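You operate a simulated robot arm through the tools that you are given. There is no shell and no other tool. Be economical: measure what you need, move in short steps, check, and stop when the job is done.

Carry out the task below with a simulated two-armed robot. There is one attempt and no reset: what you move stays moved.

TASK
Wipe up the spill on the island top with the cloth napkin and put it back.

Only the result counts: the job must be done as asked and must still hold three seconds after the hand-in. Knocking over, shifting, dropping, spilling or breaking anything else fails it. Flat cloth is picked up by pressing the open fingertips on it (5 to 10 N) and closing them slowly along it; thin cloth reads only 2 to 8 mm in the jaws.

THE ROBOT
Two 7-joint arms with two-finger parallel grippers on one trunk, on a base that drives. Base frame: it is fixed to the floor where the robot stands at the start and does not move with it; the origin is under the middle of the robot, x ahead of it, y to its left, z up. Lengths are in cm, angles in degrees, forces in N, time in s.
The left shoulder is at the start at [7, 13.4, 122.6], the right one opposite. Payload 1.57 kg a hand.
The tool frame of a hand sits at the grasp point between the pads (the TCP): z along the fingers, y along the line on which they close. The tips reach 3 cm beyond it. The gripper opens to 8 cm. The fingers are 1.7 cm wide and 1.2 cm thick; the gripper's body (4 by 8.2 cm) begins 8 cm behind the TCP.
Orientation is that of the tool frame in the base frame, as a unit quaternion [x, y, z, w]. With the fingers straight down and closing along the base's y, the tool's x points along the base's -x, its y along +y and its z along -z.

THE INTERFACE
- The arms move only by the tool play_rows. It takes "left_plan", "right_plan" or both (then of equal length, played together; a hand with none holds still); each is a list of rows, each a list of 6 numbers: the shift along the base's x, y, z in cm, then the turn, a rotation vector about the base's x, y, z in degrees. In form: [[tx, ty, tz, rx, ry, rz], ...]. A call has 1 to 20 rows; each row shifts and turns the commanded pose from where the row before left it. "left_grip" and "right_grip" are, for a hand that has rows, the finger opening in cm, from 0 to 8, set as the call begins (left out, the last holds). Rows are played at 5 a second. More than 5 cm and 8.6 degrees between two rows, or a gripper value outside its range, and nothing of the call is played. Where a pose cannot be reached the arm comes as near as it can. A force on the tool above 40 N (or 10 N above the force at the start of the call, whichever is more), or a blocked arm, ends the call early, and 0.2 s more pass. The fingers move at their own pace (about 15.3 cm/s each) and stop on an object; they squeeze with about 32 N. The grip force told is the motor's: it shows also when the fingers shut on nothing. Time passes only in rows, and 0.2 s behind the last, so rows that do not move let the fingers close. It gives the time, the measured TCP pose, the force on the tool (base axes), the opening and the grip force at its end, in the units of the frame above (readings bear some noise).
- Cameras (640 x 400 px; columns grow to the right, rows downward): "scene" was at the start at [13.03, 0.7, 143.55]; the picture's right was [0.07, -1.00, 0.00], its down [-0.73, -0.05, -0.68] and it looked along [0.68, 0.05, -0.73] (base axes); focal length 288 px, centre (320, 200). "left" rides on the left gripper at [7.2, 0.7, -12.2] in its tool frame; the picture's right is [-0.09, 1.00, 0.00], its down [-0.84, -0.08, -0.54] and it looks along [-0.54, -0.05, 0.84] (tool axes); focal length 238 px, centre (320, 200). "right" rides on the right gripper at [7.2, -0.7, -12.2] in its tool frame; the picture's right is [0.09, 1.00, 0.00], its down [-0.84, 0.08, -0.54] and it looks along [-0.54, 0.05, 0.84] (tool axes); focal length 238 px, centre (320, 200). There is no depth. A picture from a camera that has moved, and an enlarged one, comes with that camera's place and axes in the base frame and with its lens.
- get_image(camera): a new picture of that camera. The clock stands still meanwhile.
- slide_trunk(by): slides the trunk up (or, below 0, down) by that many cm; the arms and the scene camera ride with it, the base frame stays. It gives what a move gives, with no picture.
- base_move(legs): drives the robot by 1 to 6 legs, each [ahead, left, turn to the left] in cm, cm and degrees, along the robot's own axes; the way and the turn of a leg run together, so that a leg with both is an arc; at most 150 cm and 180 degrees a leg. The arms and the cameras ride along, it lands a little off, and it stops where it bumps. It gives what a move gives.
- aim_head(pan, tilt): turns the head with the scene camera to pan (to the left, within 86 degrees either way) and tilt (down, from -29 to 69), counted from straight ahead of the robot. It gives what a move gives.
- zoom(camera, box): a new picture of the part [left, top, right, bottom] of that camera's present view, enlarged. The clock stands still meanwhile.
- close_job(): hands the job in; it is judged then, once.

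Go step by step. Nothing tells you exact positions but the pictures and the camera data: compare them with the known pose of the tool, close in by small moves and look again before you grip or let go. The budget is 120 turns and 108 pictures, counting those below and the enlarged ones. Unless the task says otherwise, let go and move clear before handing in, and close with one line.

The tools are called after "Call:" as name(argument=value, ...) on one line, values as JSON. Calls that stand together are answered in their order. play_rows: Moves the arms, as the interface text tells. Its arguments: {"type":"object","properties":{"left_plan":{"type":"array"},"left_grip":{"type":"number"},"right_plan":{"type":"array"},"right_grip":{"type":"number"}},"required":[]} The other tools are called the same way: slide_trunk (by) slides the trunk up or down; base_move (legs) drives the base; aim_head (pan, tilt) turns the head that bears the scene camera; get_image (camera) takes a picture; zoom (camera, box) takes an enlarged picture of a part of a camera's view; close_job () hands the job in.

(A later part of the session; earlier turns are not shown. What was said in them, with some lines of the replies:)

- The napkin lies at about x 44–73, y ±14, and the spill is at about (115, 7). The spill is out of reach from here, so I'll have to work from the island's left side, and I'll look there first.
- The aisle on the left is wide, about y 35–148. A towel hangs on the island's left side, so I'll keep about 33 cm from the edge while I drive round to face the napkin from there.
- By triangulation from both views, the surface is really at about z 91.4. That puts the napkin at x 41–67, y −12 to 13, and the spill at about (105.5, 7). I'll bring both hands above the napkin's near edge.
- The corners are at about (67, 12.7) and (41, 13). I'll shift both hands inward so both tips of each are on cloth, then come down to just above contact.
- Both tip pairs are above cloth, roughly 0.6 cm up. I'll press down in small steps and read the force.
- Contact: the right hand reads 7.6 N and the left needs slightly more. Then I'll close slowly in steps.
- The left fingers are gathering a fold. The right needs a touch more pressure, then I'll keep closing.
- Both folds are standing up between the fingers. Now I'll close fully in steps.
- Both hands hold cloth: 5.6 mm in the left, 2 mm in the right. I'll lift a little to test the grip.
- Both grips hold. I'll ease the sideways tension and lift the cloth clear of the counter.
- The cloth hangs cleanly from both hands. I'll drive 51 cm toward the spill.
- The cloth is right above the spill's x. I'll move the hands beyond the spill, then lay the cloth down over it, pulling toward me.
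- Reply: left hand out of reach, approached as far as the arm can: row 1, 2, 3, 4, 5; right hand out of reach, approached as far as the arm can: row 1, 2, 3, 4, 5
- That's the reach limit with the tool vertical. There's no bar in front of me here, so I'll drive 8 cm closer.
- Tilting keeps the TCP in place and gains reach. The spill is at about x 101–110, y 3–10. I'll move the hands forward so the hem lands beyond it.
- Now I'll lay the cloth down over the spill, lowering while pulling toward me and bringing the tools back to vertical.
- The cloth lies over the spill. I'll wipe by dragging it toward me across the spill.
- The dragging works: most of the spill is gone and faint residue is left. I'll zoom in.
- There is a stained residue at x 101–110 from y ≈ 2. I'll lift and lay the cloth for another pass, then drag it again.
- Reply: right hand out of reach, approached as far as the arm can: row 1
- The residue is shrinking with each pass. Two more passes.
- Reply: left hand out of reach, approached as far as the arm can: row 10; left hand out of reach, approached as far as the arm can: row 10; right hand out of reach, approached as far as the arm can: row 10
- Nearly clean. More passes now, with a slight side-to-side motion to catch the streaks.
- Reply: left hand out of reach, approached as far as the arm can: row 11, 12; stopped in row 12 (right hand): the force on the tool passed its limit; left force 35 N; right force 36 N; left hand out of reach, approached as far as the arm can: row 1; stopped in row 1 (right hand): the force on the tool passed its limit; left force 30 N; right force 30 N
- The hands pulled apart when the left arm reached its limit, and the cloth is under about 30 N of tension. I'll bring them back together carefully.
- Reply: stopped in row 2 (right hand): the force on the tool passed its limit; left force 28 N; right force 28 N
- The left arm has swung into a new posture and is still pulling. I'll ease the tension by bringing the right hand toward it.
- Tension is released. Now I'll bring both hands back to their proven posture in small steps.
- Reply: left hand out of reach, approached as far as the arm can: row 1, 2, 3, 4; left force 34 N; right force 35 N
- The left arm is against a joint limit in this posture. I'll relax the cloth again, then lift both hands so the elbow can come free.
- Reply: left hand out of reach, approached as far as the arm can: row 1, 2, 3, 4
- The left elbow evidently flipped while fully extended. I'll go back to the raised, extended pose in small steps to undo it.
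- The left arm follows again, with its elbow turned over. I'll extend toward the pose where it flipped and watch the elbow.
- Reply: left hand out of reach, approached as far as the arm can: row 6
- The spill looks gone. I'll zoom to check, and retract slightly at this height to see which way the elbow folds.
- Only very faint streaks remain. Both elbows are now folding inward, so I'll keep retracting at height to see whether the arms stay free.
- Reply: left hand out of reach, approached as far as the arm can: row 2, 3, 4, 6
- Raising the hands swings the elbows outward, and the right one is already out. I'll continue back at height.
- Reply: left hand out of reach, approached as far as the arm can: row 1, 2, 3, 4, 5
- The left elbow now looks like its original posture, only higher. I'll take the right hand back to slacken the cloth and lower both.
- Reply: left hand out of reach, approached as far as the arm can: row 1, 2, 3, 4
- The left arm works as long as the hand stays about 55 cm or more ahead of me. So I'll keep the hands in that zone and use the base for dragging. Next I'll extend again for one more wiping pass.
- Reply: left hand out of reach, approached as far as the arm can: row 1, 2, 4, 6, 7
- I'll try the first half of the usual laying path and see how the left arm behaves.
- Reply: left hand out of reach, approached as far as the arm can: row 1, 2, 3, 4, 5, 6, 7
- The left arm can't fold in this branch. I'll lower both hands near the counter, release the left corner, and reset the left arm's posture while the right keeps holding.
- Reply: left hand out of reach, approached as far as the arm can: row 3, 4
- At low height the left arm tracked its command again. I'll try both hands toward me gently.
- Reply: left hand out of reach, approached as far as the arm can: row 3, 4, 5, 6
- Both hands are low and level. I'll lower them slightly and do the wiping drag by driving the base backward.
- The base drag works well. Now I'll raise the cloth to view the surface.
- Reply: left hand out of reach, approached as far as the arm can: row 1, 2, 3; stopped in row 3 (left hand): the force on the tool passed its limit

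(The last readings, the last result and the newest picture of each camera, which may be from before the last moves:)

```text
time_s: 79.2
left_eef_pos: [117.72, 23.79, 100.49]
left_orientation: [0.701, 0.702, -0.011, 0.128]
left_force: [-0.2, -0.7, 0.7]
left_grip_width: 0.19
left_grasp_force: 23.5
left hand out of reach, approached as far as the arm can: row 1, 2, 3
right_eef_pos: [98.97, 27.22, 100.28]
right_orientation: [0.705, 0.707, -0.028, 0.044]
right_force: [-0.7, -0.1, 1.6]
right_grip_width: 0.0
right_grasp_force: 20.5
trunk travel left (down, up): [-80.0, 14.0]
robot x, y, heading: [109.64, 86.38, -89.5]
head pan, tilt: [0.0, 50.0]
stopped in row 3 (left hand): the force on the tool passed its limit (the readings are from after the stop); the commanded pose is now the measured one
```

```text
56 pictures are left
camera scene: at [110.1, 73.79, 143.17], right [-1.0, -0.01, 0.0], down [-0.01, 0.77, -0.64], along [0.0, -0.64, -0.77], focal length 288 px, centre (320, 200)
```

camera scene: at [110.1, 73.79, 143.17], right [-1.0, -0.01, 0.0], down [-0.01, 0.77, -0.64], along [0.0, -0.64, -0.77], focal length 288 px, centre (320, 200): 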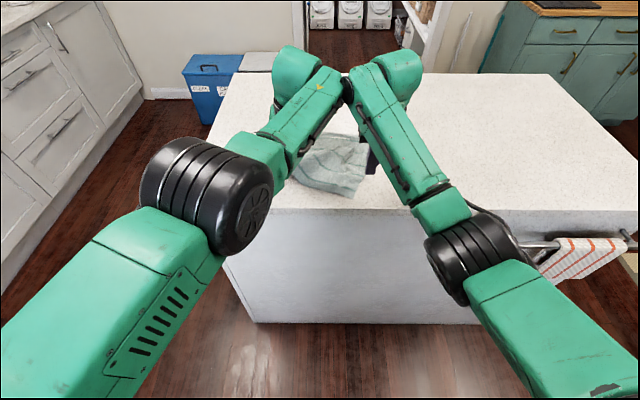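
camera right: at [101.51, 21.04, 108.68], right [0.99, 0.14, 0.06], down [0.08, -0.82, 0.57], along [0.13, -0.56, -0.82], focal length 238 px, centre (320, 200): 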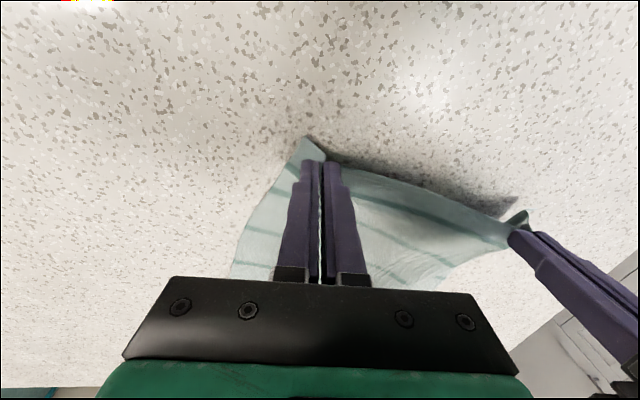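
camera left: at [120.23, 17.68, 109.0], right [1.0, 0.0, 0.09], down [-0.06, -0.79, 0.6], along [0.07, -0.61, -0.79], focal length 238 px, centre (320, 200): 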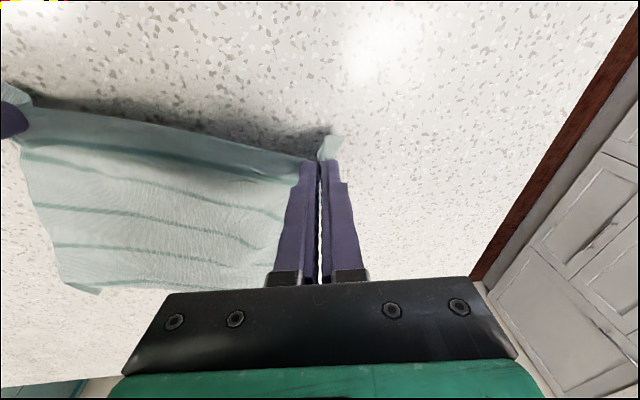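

The left arm jerked and the right hand lost its corner, so the cloth lies on the counter. I'll release the left as well, reset the arm posture away from the cloth, and regrip cleanly.

Call:
play_rows(left_plan=[[0, 0, -1, 0, 0, 0], [0, 0, -1, 0, 0, 0], [0, 0, 0, 0, 0, 0]])

Call:
play_rows(left_plan=[[0, 0, 0, 0, 0, 0], [0, 0, 0, 0, 0, 0], [0, 0, 1.5, 0, 0, 0], [0, 0, 2, 0, 0, 0], [1, 0, 2, 0, 0, 0], [2, 0, 2, 0, 0, 0], [2, 0, 2, 0, 0, 0], [2, 0, 2, 0, 0, 0], [0, 0, 0, 0, 0, 0]], right_plan=[[0, 0, 1, 0, 0, 0], [0, 0, 2, 0, 0, 0], [0, 0, 2, 0, 0, 0], [0, 0, 2, 0, 0, 0], [-1, 0, 2, 0, 0, 0], [-2, 0, 2, 0, 0, 0], [-2, 0, 2, 0, 0, 0], [-2, 0, 0, 0, 0, 0], [0, 0, 0, 0, 0, 0]], left_grip=5, right_grip=5)

Call:
get_image(camera="scene")

```text
time_s: 80.0
left_eef_pos: [117.57, 23.79, 98.41]
left_orientation: [0.701, 0.701, -0.01, 0.127]
left_force: [0.4, 0.1, -0.2]
left_grip_width: 0.16
left_grasp_force: 23.5
right_eef_pos: [98.89, 27.25, 100.14]
right_orientation: [0.705, 0.708, -0.028, 0.044]
right_force: [-0.7, 0.3, 0.1]
right_grip_width: 0.0
right_grasp_force: 21.0
trunk travel left (down, up): [-80.0, 14.0]
robot x, y, heading: [110.09, 86.17, -89.8]
head pan, tilt: [0.0, 50.0]
```

```text
time_s: 82.0
left_eef_pos: [124.38, 23.52, 109.28]
left_orientation: [0.701, 0.702, -0.011, 0.127]
left_force: [0.1, -0.2, 0.2]
left_grip_width: 4.97
left_grasp_force: 0.1
left hand out of reach, approached as far as the arm can: row 5
right_eef_pos: [91.94, 27.13, 113.21]
right_orientation: [0.705, 0.708, -0.027, 0.044]
right_force: [-0.7, -0.2, -0.6]
right_grip_width: 5.02
right_grasp_force: 0.1
trunk travel left (down, up): [-80.0, 14.0]
robot x, y, heading: [109.85, 86.35, -89.7]
head pan, tilt: [0.0, 50.0]
```

```text
55 pictures are left
camera scene: at [110.09, 73.71, 143.17], right [-1.0, -0.01, 0.0], down [0.0, 0.77, -0.64], along [0.0, -0.64, -0.77], focal length 288 px, centre (320, 200)
```

scene: 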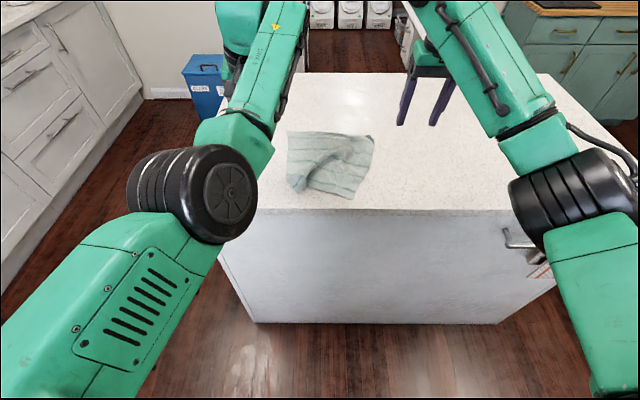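

The cloth lies mostly flat on the counter. Next I'll work the left arm outward to restore its original posture.

Call:
play_rows(left_plan=[[2, 0, 1, 0, 0, 0], [2, 0, 1, 0, 0, 0], [2, 0, 1, 0, 0, 0], [2, 0, 1, 0, 0, 0], [2, 0, 1, 0, 0, 0], [2, 0, 1, 0, 0, 0], [2, 0, 0, 0, 0, 0], [2, 0, 0, 0, 0, 0], [0, 0, 0, 0, 0, 0]])

Call:
get_image(camera="scene")

```text
time_s: 84.0
left_eef_pos: [140.25, 23.54, 115.4]
left_orientation: [0.701, 0.701, -0.01, 0.127]
left_force: [0.0, 0.0, 0.2]
left_grip_width: 5.0
left_grasp_force: 0.1
right_eef_pos: [92.04, 27.14, 113.13]
right_orientation: [0.705, 0.707, -0.027, 0.044]
right_force: [0.3, 0.8, 0.5]
right_grip_width: 5.01
right_grasp_force: 0.2
trunk travel left (down, up): [-80.0, 14.0]
robot x, y, heading: [109.74, 86.4, -89.8]
head pan, tilt: [0.0, 50.0]
```

```text
54 pictures are left
camera scene: at [109.98, 73.74, 143.17], right [-1.0, -0.01, 0.0], down [0.0, 0.77, -0.64], along [0.0, -0.64, -0.77], focal length 288 px, centre (320, 200)
```

scene: 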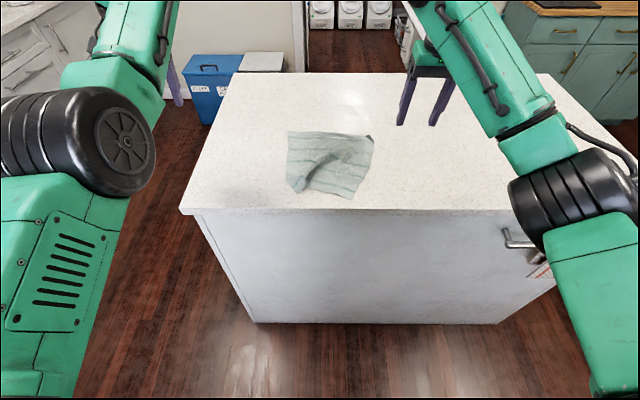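

Now I'll retract it and level its tilt.

Call:
play_rows(left_plan=[[0, 2, 0, 1.8, 1.6, 0], [0, 2, 0, 1.8, 1.6, 0], [0, 2, 0, 1.8, 1.6, 0], [0, 2, -1, 1.8, 1.6, 0], [0, 2, -1, 1.8, 1.5, 0], [0, 2, -1, 2, 1.5, 0], [0, 2, -1, 0, 0, 0], [-1, 2, -1, 0, 0, 0], [0, 0, 0, 0, 0, 0]])

Call:
get_image(camera="scene")

```text
time_s: 86.0
left_eef_pos: [141.31, 37.56, 110.27]
left_orientation: [0.706, 0.708, -0.001, 0.002]
left_force: [-1.0, -0.7, 1.0]
left_grip_width: 4.98
left_grasp_force: 0.0
left hand out of reach, approached as far as the arm can: row 7, 8
right_eef_pos: [91.98, 27.15, 113.08]
right_orientation: [0.705, 0.707, -0.028, 0.044]
right_force: [0.4, 0.2, -0.6]
right_grip_width: 5.03
right_grasp_force: 0.0
trunk travel left (down, up): [-80.0, 14.0]
robot x, y, heading: [109.88, 86.48, -89.7]
head pan, tilt: [0.0, 50.0]
```

```text
53 pictures are left
camera scene: at [110.0, 73.75, 143.17], right [-1.0, -0.01, 0.0], down [0.0, 0.77, -0.64], along [0.0, -0.64, -0.77], focal length 288 px, centre (320, 200)
```

scene: 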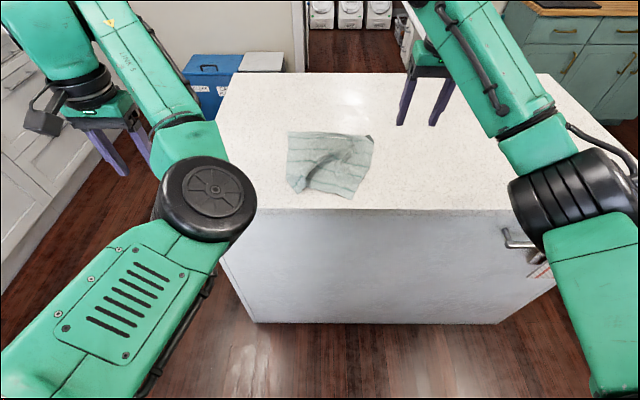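

The elbow is still inward. I'll imitate what freed the right arm: raise the hand high, go forward and inward, then come back.

Call:
play_rows(left_plan=[[0, -2, 3, 0, 0, 0], [0, -2, 3, 0, 0, 0], [0, -2, 3, 0, 0, 0], [-1, -2, 3, 0, 0, 0], [-2, -2, 3, 0, 0, 0], [-2, -1, 3, 0, 0, 0], [-2, 0, 2, 0, 0, 0], [-2, 0, 2, 0, 0, 0], [-2, 0, 0, 0, 0, 0], [-2, 0, 0, 0, 0, 0], [-2, 0, 0, 0, 0, 0], [-2, 0, 0, 0, 0, 0], [0, 0, 0, 0, 0, 0]])

Call:
get_image(camera="scene")

```text
time_s: 88.8
left_eef_pos: [131.49, 29.83, 126.44]
left_orientation: [0.704, 0.708, -0.034, 0.034]
left_force: [0.6, 0.4, 0.0]
left_grip_width: 4.97
left_grasp_force: 0.0
left hand out of reach, approached as far as the arm can: row 4, 5, 6, 8, 9
right_eef_pos: [92.11, 27.18, 113.31]
right_orientation: [0.705, 0.707, -0.028, 0.044]
right_force: [-0.4, 0.9, 0.5]
right_grip_width: 4.98
right_grasp_force: 0.1
trunk travel left (down, up): [-80.0, 14.0]
robot x, y, heading: [110.09, 86.19, -89.9]
head pan, tilt: [0.0, 50.0]
```

```text
52 pictures are left
camera scene: at [110.11, 73.79, 143.18], right [-1.0, -0.01, 0.0], down [-0.01, 0.77, -0.64], along [0.0, -0.64, -0.77], focal length 288 px, centre (320, 200)
```

scene: 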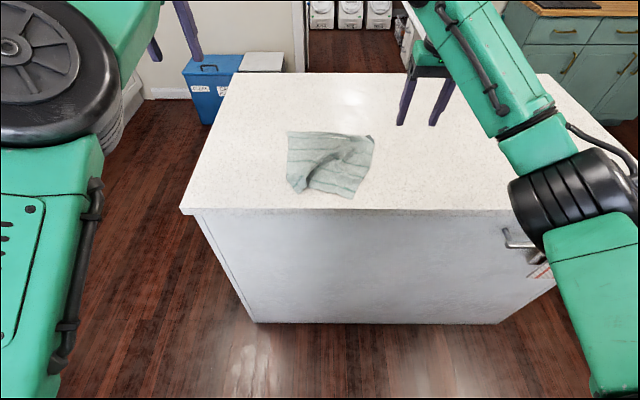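

The elbow moved outward and up. I'll continue inward and back.

Call:
play_rows(left_plan=[[-1, 1, 0, 1, 0, 0], [-1, 1, 0, 1, 0, 0], [-1, 1, 0, 1, 0, 0], [-1, 1, 0, 1, 0, 0], [0, 1, -1, 1, 0, 0], [0, 1, -1, 0, 0, 0], [0, 1, -2, 0, 0, 0], [0, 1, -2, 0, 0, 0], [0, 0, -2, 0, 0, 0], [0, 0, -2, 0, 0, 0], [0, 0, -2, 0, 0, 0], [0, 0, 0, 0, 0, 0]])

Call:
get_image(camera="scene")

```text
time_s: 91.4
left_eef_pos: [130.79, 35.06, 123.35]
left_orientation: [0.698, 0.716, -0.008, -0.007]
left_force: [0.1, -0.3, 0.0]
left_grip_width: 4.98
left_grasp_force: 0.1
left hand out of reach, approached as far as the arm can: row 3, 4, 6, 7, 8, 9, 10, 11
right_eef_pos: [91.98, 27.17, 113.28]
right_orientation: [0.705, 0.707, -0.028, 0.044]
right_force: [-0.5, -1.0, 0.1]
right_grip_width: 5.01
right_grasp_force: 0.0
trunk travel left (down, up): [-80.0, 14.0]
robot x, y, heading: [109.87, 86.14, -89.4]
head pan, tilt: [0.0, 50.0]
```

```text
51 pictures are left
camera scene: at [110.03, 73.74, 143.17], right [-1.0, -0.01, 0.0], down [0.0, 0.77, -0.64], along [0.0, -0.64, -0.77], focal length 288 px, centre (320, 200)
```

scene: 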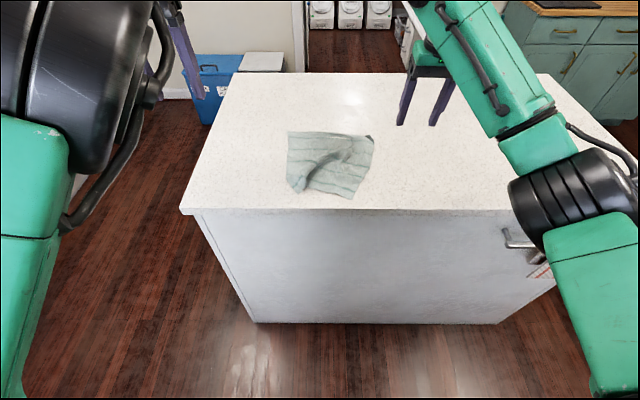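

The left arm is still wound up, so I'll park it and work with the right arm alone, dragging the cloth by one edge. First I'll check what residue is left.

Call:
zoom(camera="scene", box=[260, 100, 420, 220])

```text
3.33 times, centred on (340, 160) of scene
camera zoom: at [110.03, 73.74, 143.17], right [-1.0, -0.01, 0.0], down [0.0, 0.77, -0.64], along [0.0, -0.64, -0.77], focal length 961 px, centre (253, 333)
```

zoom: 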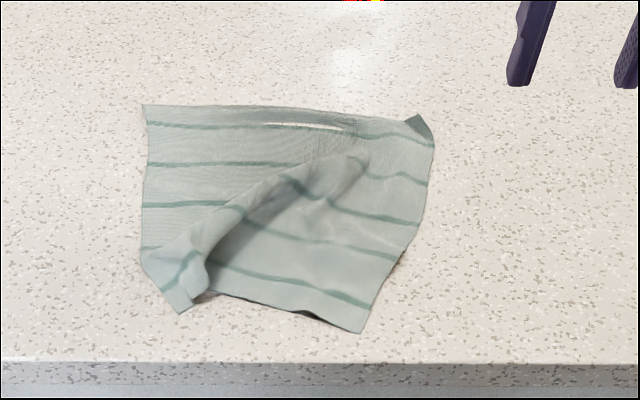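

I'll use the right hand alone: grip the cloth's −x edge middle, lay it over the spill area, then drag it −x across the residue all the way home with the base. First I'll drive in.

Call:
base_move(legs=[[18, 8, 0]])

Call:
get_image(camera="right")

```text
time_s: 93.0
left_eef_pos: [138.71, 17.4, 123.73]
left_orientation: [0.698, 0.716, -0.01, -0.004]
left_force: [-0.7, 0.4, 0.1]
left_grip_width: 4.99
left_grasp_force: 0.0
right_eef_pos: [99.94, 9.39, 113.32]
right_orientation: [0.705, 0.707, -0.028, 0.045]
right_force: [0.5, 1.0, -0.2]
right_grip_width: 5.02
right_grasp_force: 0.1
trunk travel left (down, up): [-80.0, 14.0]
robot x, y, heading: [118.27, 68.5, -89.5]
head pan, tilt: [0.0, 50.0]
```

```text
49 pictures are left
camera right: at [98.92, 18.0, 124.82], right [1.0, 0.09, 0.01], down [0.07, -0.78, 0.63], along [0.07, -0.62, -0.78], focal length 238 px, centre (320, 200)
```

right: 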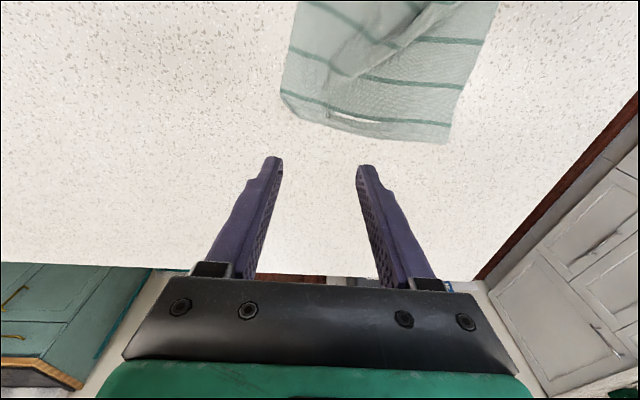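

Call:
play_rows(right_plan=[[0.2, 1.5, -3, 1.2, 0.3, 0], [0.2, 1.5, -3, 1.2, 0.3, 0], [0.2, 1.5, -3, 1.2, 0.3, 0], [0.2, 1.5, -3, 1.2, 0.3, 0], [0.2, 1.6, -2.5, 1.1, 0.2, 0], [0, 0, -1.5, 0, 0, 0], [0, 0, 0, 0, 0, 0]], right_grip=4.5)

Call:
get_image(camera="right")

```text
time_s: 94.6
left_eef_pos: [139.05, 17.01, 123.54]
left_orientation: [0.696, 0.718, -0.012, -0.007]
left_force: [-0.4, -0.1, 0.6]
left_grip_width: 5.02
left_grasp_force: 0.0
right_eef_pos: [100.94, 16.73, 97.11]
right_orientation: [0.707, 0.708, 0.0, -0.001]
right_force: [0.7, 0.7, -0.6]
right_grip_width: 4.48
right_grasp_force: 0.1
trunk travel left (down, up): [-80.0, 14.0]
robot x, y, heading: [117.84, 68.52, -89.9]
head pan, tilt: [0.0, 50.0]
```

```text
48 pictures are left
camera right: at [100.32, 24.11, 109.51], right [1.0, 0.09, 0.0], down [0.08, -0.84, 0.54], along [0.05, -0.54, -0.84], focal length 238 px, centre (320, 200)
```

right: 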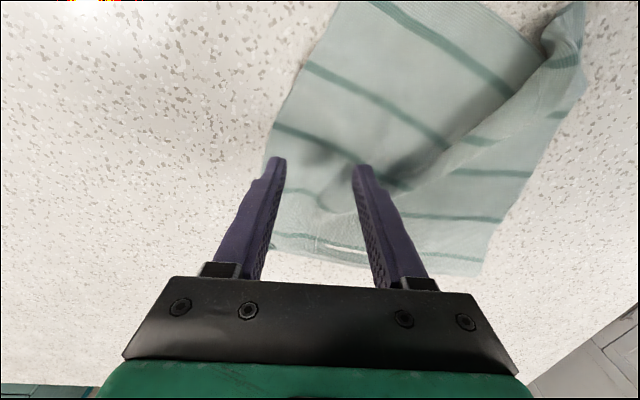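

Call:
play_rows(right_plan=[[1, 0, 0, 0, 0, 0], [0.2, 0, -1, 0, 0, 0], [0, 0, -1, 0, 0, 0], [0, 0, -0.6, 0, 0, 0], [0, 0, -0.3, 0, 0, 0], [0, 0, -0.15, 0, 0, 0], [0, 0, 0, 0, 0, 0]])

```text
time_s: 96.2
left_eef_pos: [139.23, 16.93, 123.61]
left_orientation: [0.696, 0.718, -0.012, -0.008]
left_force: [-0.8, -0.3, 0.6]
left_grip_width: 4.99
left_grasp_force: 0.0
right_eef_pos: [102.28, 16.79, 94.18]
right_orientation: [0.707, 0.707, 0.0, -0.001]
right_force: [-0.1, -0.2, 0.6]
right_grip_width: 4.51
right_grasp_force: 0.0
trunk travel left (down, up): [-80.0, 14.0]
robot x, y, heading: [118.07, 68.4, -89.8]
head pan, tilt: [0.0, 50.0]
```

Call:
play_rows(right_plan=[[0, 0, -0.12, 0, 0, 0], [0, 0, -0.1, 0, 0, 0], [0, 0, 0, 0, 0, 0]])

Call:
play_rows(right_plan=[[0, 0, 0, 0, 0, 0]], right_grip=3.7)

Call:
play_rows(right_plan=[[0, 0, 0, 0, 0, 0]], right_grip=2.9)

Call:
get_image(camera="right")

```text
time_s: 97.0
left_eef_pos: [139.1, 17.22, 123.65]
left_orientation: [0.696, 0.718, -0.012, -0.008]
left_force: [-0.1, 0.4, 0.8]
left_grip_width: 5.01
left_grasp_force: 0.0
right_eef_pos: [102.23, 16.83, 94.1]
right_orientation: [0.707, 0.707, -0.002, 0.001]
right_force: [0.4, -2.6, 11.7]
right_grip_width: 4.47
right_grasp_force: 0.0
trunk travel left (down, up): [-80.0, 14.0]
robot x, y, heading: [117.78, 68.28, -89.7]
head pan, tilt: [0.0, 50.0]
```

```text
time_s: 97.4
left_eef_pos: [139.12, 17.3, 123.67]
left_orientation: [0.696, 0.718, -0.013, -0.007]
left_force: [0.2, 0.8, -0.3]
left_grip_width: 5.0
left_grasp_force: 0.0
right_eef_pos: [102.2, 16.82, 94.13]
right_orientation: [0.707, 0.708, -0.001, 0.0]
right_force: [-0.1, -3.3, 15.7]
right_grip_width: 3.58
right_grasp_force: 0.1
trunk travel left (down, up): [-80.0, 14.0]
robot x, y, heading: [117.9, 68.18, -89.3]
head pan, tilt: [0.0, 50.0]
```

```text
time_s: 97.8
left_eef_pos: [139.24, 17.19, 123.76]
left_orientation: [0.696, 0.718, -0.013, -0.006]
left_force: [0.0, 0.4, 0.6]
left_grip_width: 4.99
left_grasp_force: 0.0
right_eef_pos: [102.22, 16.95, 94.11]
right_orientation: [0.706, 0.708, -0.001, -0.001]
right_force: [0.9, -2.4, 17.5]
right_grip_width: 2.81
right_grasp_force: 0.0
trunk travel left (down, up): [-80.0, 14.0]
robot x, y, heading: [118.16, 68.24, -89.6]
head pan, tilt: [0.0, 50.0]
```

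```text
47 pictures are left
camera right: at [101.59, 24.27, 106.41], right [1.0, 0.09, 0.0], down [0.08, -0.84, 0.54], along [0.05, -0.54, -0.84], focal length 238 px, centre (320, 200)
```

right: 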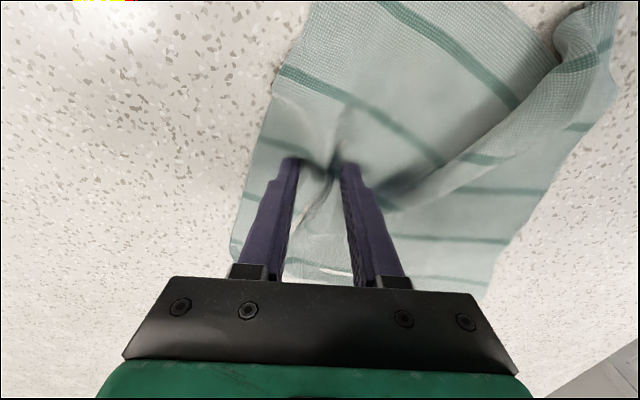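

A good fold is rising. I'll close the rest of the way.

Call:
play_rows(right_plan=[[0, 0, 0.05, 0, 0, 0]], right_grip=2.0)

Call:
play_rows(right_plan=[[0, 0, 0, 0, 0, 0]], right_grip=1.1)

Call:
play_rows(right_plan=[[0, 0, 0, 0, 0, 0], [0, 0, 0, 0, 0, 0], [0, 0, 0, 0, 0, 0]], right_grip=0)

Call:
play_rows(right_plan=[[0, 0, 2, 0, 0, 0], [0, -1, 3, 0, 0, 0], [1, -1, 3, 0, 0, 0], [1, -1, 3, 0, 0, 0], [1, -1, 3, 0, 0, 0], [1, -1, 3, 0, 0, 0], [1, -1, 2, 0, 0, 0], [0, 0, 0, 0, 0, 0]])

Call:
get_image(camera="scene")

```text
time_s: 98.2
left_eef_pos: [139.14, 17.28, 123.63]
left_orientation: [0.696, 0.718, -0.013, -0.007]
left_force: [0.0, 0.1, 0.2]
left_grip_width: 5.01
left_grasp_force: 0.1
right_eef_pos: [102.25, 16.9, 94.08]
right_orientation: [0.706, 0.708, -0.001, 0.0]
right_force: [2.9, -0.8, 13.8]
right_grip_width: 2.04
right_grasp_force: 0.1
trunk travel left (down, up): [-80.0, 14.0]
robot x, y, heading: [118.15, 68.14, -89.3]
head pan, tilt: [0.0, 50.0]
```

```text
time_s: 98.6
left_eef_pos: [138.97, 17.38, 123.63]
left_orientation: [0.696, 0.718, -0.013, -0.007]
left_force: [0.2, 0.1, 0.4]
left_grip_width: 4.98
left_grasp_force: 0.1
right_eef_pos: [102.13, 16.92, 94.05]
right_orientation: [0.707, 0.707, 0.0, 0.0]
right_force: [-1.3, 0.7, 14.9]
right_grip_width: 0.91
right_grasp_force: 0.0
trunk travel left (down, up): [-80.0, 14.0]
robot x, y, heading: [118.11, 68.04, -89.5]
head pan, tilt: [0.0, 50.0]
```

```text
time_s: 99.4
left_eef_pos: [139.15, 17.37, 123.62]
left_orientation: [0.695, 0.718, -0.013, -0.006]
left_force: [0.1, 0.3, -0.5]
left_grip_width: 5.0
left_grasp_force: 0.0
right_eef_pos: [102.27, 16.94, 94.01]
right_orientation: [0.707, 0.708, -0.001, -0.001]
right_force: [-0.3, 1.8, 13.0]
right_grip_width: 0.18
right_grasp_force: 23.0
trunk travel left (down, up): [-80.0, 14.0]
robot x, y, heading: [117.97, 68.11, -89.7]
head pan, tilt: [0.0, 50.0]
```

```text
time_s: 101.2
left_eef_pos: [138.95, 17.0, 123.63]
left_orientation: [0.696, 0.718, -0.011, -0.006]
left_force: [-0.3, -0.1, 0.8]
left_grip_width: 4.98
left_grasp_force: 0.0
right_eef_pos: [107.31, 10.81, 112.95]
right_orientation: [0.706, 0.708, 0.0, -0.001]
right_force: [-0.2, -0.2, -0.3]
right_grip_width: 0.19
right_grasp_force: 23.3
trunk travel left (down, up): [-80.0, 14.0]
robot x, y, heading: [117.7, 68.41, -89.4]
head pan, tilt: [0.0, 50.0]
```

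```text
46 pictures are left
camera scene: at [118.05, 55.73, 143.17], right [-1.0, -0.01, 0.0], down [0.0, 0.77, -0.64], along [0.0, -0.64, -0.77], focal length 288 px, centre (320, 200)
```

scene: 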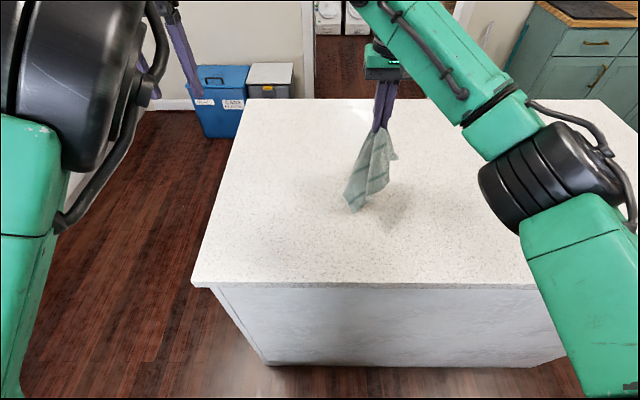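

I hold it as a hanging bundle. I'll move it aside briefly to inspect the spill area.

Call:
play_rows(right_plan=[[-1.5, 1, 2, 0, 0, 0], [-2, 1, 2, 0, 0, 0], [-2, 1, 2, 0, 0, 0], [-2, 1, 0, 0, 0, 0], [-2, 1, 0, 0, 0, 0], [-2, 1, 0, 0, 0, 0], [0, 0, 0, 0, 0, 0]])

Call:
zoom(camera="scene", box=[310, 130, 430, 220])

```text
time_s: 102.8
left_eef_pos: [139.1, 17.0, 123.6]
left_orientation: [0.696, 0.718, -0.013, -0.007]
left_force: [-1.1, -0.6, 0.2]
left_grip_width: 5.0
left_grasp_force: 0.0
right_eef_pos: [95.76, 16.81, 118.95]
right_orientation: [0.706, 0.708, 0.0, -0.002]
right_force: [0.7, 0.2, -0.8]
right_grip_width: 0.2
right_grasp_force: 23.4
trunk travel left (down, up): [-80.0, 14.0]
robot x, y, heading: [118.01, 68.11, -89.5]
head pan, tilt: [0.0, 50.0]
```

```text
4.44 times, centred on (370, 175) of scene
camera zoom: at [118.14, 55.7, 143.17], right [-1.0, -0.01, 0.0], down [0.0, 0.77, -0.64], along [0.0, -0.64, -0.77], focal length 1281 px, centre (98, 311)
```

zoom: 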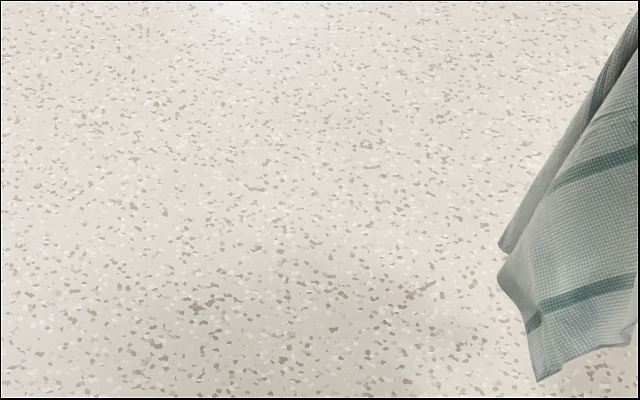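

The counter is clean where the spill was. Now I'll carry the napkin home.

Call:
base_move(legs=[[0, -54, 0], [2, 0, -0.5]])

Call:
play_rows(right_plan=[[3, -2, 0, -3, 0, 0], [3, -2, 0, -3, 0, 0], [3, -2, 0, -3, 0, 0], [3, -2, 0, -3, 0, 0], [3, -2, 0, -3, 0, 0], [3, -2, 0, -3, 0, 0], [3, -2, 0, -3, 0, 0], [3, -2, 0, -3, 0, 0], [0, 0, 0, 0, 0, 0]])

Call:
get_image(camera="scene")

```text
time_s: 106.3
left_eef_pos: [84.74, 15.03, 123.82]
left_orientation: [0.697, 0.717, -0.014, -0.006]
left_force: [-0.6, 0.4, 0.7]
left_grip_width: 4.99
left_grasp_force: 0.0
right_eef_pos: [41.33, 14.73, 119.27]
right_orientation: [0.707, 0.707, -0.001, 0.001]
right_force: [0.1, 0.5, -0.3]
right_grip_width: 0.2
right_grasp_force: 23.9
trunk travel left (down, up): [-80.0, 14.0]
robot x, y, heading: [63.85, 65.6, -89.7]
head pan, tilt: [0.0, 50.0]
```

```text
time_s: 108.3
left_eef_pos: [84.89, 14.62, 123.74]
left_orientation: [0.697, 0.717, -0.013, -0.008]
left_force: [0.1, 0.3, 0.3]
left_grip_width: 5.01
left_grasp_force: 0.0
right_eef_pos: [63.83, 2.52, 119.71]
right_orientation: [0.692, 0.692, -0.148, 0.146]
right_force: [-0.1, 0.2, -0.1]
right_grip_width: 0.2
right_grasp_force: 23.8
right hand out of reach, approached as far as the arm can: row 7, 8
trunk travel left (down, up): [-80.0, 14.0]
robot x, y, heading: [63.69, 65.58, -89.8]
head pan, tilt: [0.0, 50.0]
```

```text
44 pictures are left
camera scene: at [64.03, 53.34, 143.18], right [-1.0, 0.0, 0.0], down [0.0, 0.77, -0.64], along [0.0, -0.64, -0.77], focal length 288 px, centre (320, 200)
```

scene: 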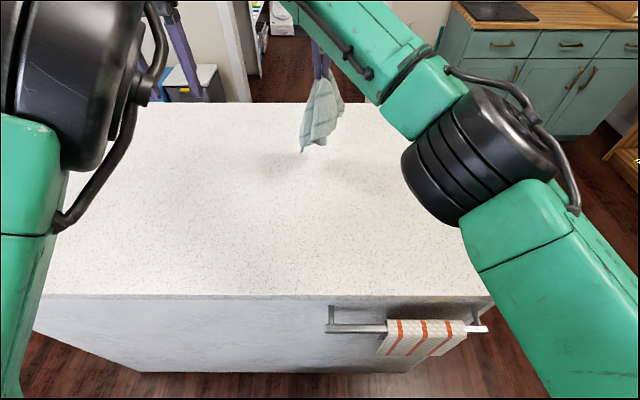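

I'm at the reach edge, so I'll lower the cloth from here, laying it toward −x.

Call:
play_rows(right_plan=[[0, 0, -2.5, 0, 0, 0], [0, 0, -2.5, 0, 0, 0], [-0.5, 0, -2.5, 0, 0, 0], [-1, 0, -2.5, 0, 0, 0], [-1.5, 0, -2.5, 0, 0, 0], [-2, 0, -2.5, 0, 0, 0], [-2.5, 0, -2.5, 0, 0, 0], [-2.5, 0, -2, 0, 0, 0], [-2.5, 0, -2, 0, 0, 0], [-2.5, -0.3, -1.5, 0, 0, 0], [-2.5, -0.3, -0.5, 0, 0, 0], [0, 0, 0, 0, 0, 0]])

Call:
get_image(camera="scene")

```text
time_s: 110.9
left_eef_pos: [84.89, 14.56, 123.65]
left_orientation: [0.697, 0.717, -0.012, -0.007]
left_force: [0.5, 0.2, 0.7]
left_grip_width: 5.02
left_grasp_force: 0.1
right_eef_pos: [46.18, 1.97, 95.99]
right_orientation: [0.692, 0.691, -0.148, 0.146]
right_force: [0.2, 0.0, -0.5]
right_grip_width: 0.2
right_grasp_force: 23.7
trunk travel left (down, up): [-80.0, 14.0]
robot x, y, heading: [63.52, 65.82, -89.7]
head pan, tilt: [0.0, 50.0]
```

```text
43 pictures are left
camera scene: at [63.95, 53.27, 143.17], right [-1.0, 0.0, 0.0], down [0.0, 0.77, -0.64], along [0.0, -0.64, -0.77], focal length 288 px, centre (320, 200)
```

scene: 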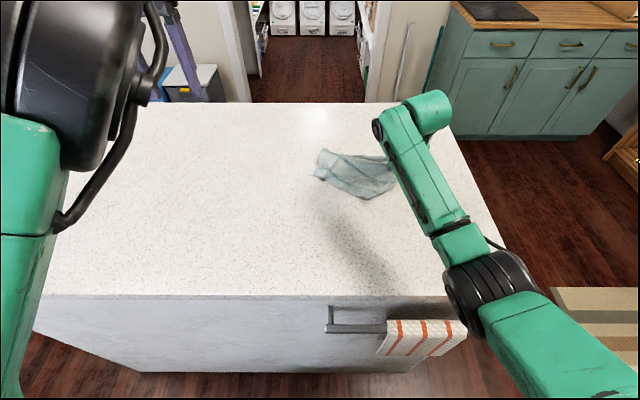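

It's down at about the right place. I'll lower a touch, release, lift off and look.

Call:
play_rows(right_plan=[[0, 0, -0.8, 0, 0, 0], [0, 0, -0.5, 0, 0, 0], [0, 0, 0, 0, 0, 0]])

Call:
play_rows(right_plan=[[0, 0, 0, 0, 0, 0], [0, 0, 0, 0, 0, 0], [0, 0, 2, 3, 0, 0], [0, 1, 3, 3, 0, 0], [-1, 2, 3, 4, 0, 0], [-2, 3, 3, 4, 0, 0], [-2, 3, 2, 4, 0, 0], [-2, 3, 1, 4, 0, 0], [0, 3, 0, 3, 0, 0], [0, 0, 0, 0, 0, 0]], right_grip=2.5)

Call:
get_image(camera="scene")

Call:
zoom(camera="scene", box=[280, 110, 440, 230])

```text
time_s: 111.7
left_eef_pos: [84.86, 14.48, 123.55]
left_orientation: [0.697, 0.717, -0.012, -0.008]
left_force: [-0.9, -0.2, -0.3]
left_grip_width: 5.0
left_grasp_force: 0.0
right_eef_pos: [46.1, 1.85, 94.64]
right_orientation: [0.691, 0.692, -0.147, 0.147]
right_force: [-0.5, -0.1, 0.5]
right_grip_width: 0.2
right_grasp_force: 23.7
trunk travel left (down, up): [-80.0, 14.0]
robot x, y, heading: [63.74, 65.67, -89.9]
head pan, tilt: [0.0, 50.0]
```

```text
time_s: 113.9
left_eef_pos: [84.76, 14.41, 123.62]
left_orientation: [0.697, 0.717, -0.013, -0.008]
left_force: [-0.1, -0.9, 0.1]
left_grip_width: 4.99
left_grasp_force: 0.1
right_eef_pos: [39.05, 16.95, 108.86]
right_orientation: [0.707, 0.707, 0.006, -0.007]
right_force: [-0.5, 0.2, 0.0]
right_grip_width: 2.51
right_grasp_force: 0.1
right hand out of reach, approached as far as the arm can: row 6
trunk travel left (down, up): [-80.0, 14.0]
robot x, y, heading: [64.08, 65.92, -89.9]
head pan, tilt: [0.0, 50.0]
```

```text
42 pictures are left
camera scene: at [63.85, 53.23, 143.17], right [-1.0, 0.0, 0.0], down [0.0, 0.77, -0.64], along [0.0, -0.64, -0.77], focal length 288 px, centre (320, 200)
```

scene: 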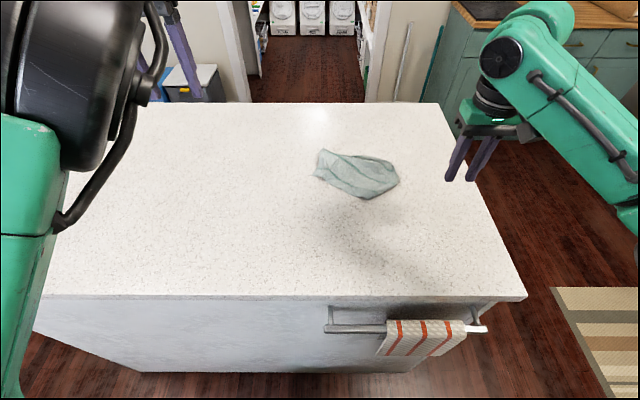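

```text
3.33 times, centred on (360, 170) of scene
camera zoom: at [63.85, 53.23, 143.17], right [-1.0, 0.0, 0.0], down [0.0, 0.77, -0.64], along [0.0, -0.64, -0.77], focal length 961 px, centre (187, 300)
```

zoom: 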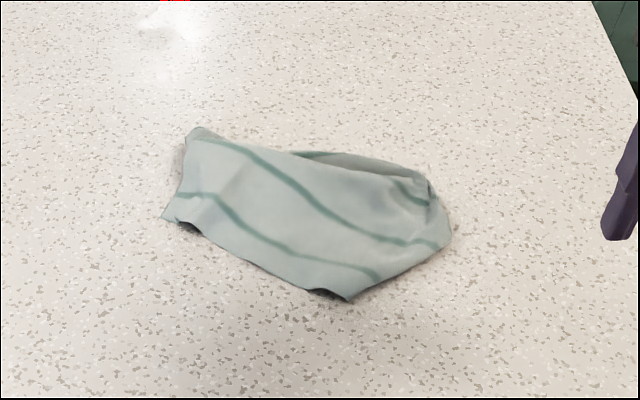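

The napkin lies at x 44–66, y −5 to 10, centred within about 2 cm of its original centre, but it's half folded. Before deciding on that, I'll move clear and recheck the spill area.

Call:
base_move(legs=[[-8, 0, 0], [0, 62, 0]])

Call:
get_image(camera="scene")

Call:
zoom(camera="scene", box=[340, 110, 460, 185])

```text
time_s: 118.0
left_eef_pos: [146.28, 22.63, 123.52]
left_orientation: [0.696, 0.718, -0.012, -0.007]
left_force: [-1.4, -0.1, -0.2]
left_grip_width: 5.01
left_grasp_force: 0.0
right_eef_pos: [100.66, 25.01, 108.8]
right_orientation: [0.707, 0.708, 0.006, -0.007]
right_force: [-0.1, 0.2, 0.1]
right_grip_width: 2.47
right_grasp_force: 0.0
trunk travel left (down, up): [-80.0, 14.0]
robot x, y, heading: [125.19, 74.18, -89.8]
head pan, tilt: [0.0, 50.0]
```

```text
40 pictures are left
camera scene: at [125.38, 61.41, 143.17], right [-1.0, 0.0, 0.0], down [0.0, 0.77, -0.64], along [0.0, -0.64, -0.77], focal length 288 px, centre (320, 200)
```

scene: 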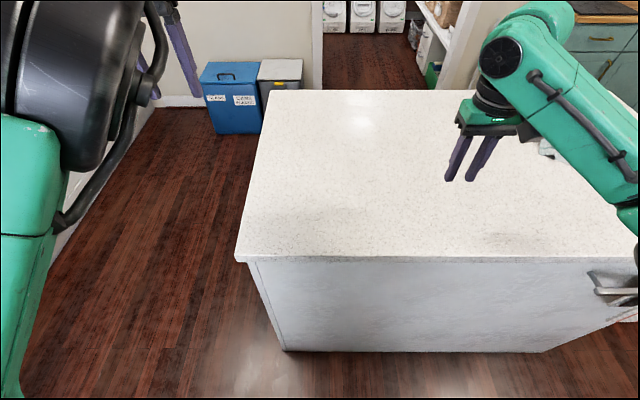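

```text
5.33 times, centred on (400, 148) of scene
camera zoom: at [125.38, 61.41, 143.17], right [-1.0, 0.0, 0.0], down [0.0, 0.77, -0.64], along [0.0, -0.64, -0.77], focal length 1537 px, centre (-107, 480)
```

zoom: 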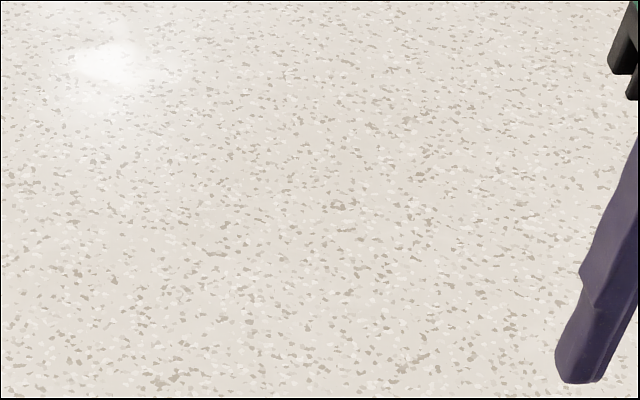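

The spill area is clean. The napkin rests back at its original place on the island, and both hands are empty and clear of it. I'm handing in.

Call:
close_job()

```text
The job is handed in.
```

I wiped up the spill and put the napkin back within about 2 cm of its original spot. It's half folded rather than spread flat, because the left arm jammed at a joint limit and I finished with the right arm alone.
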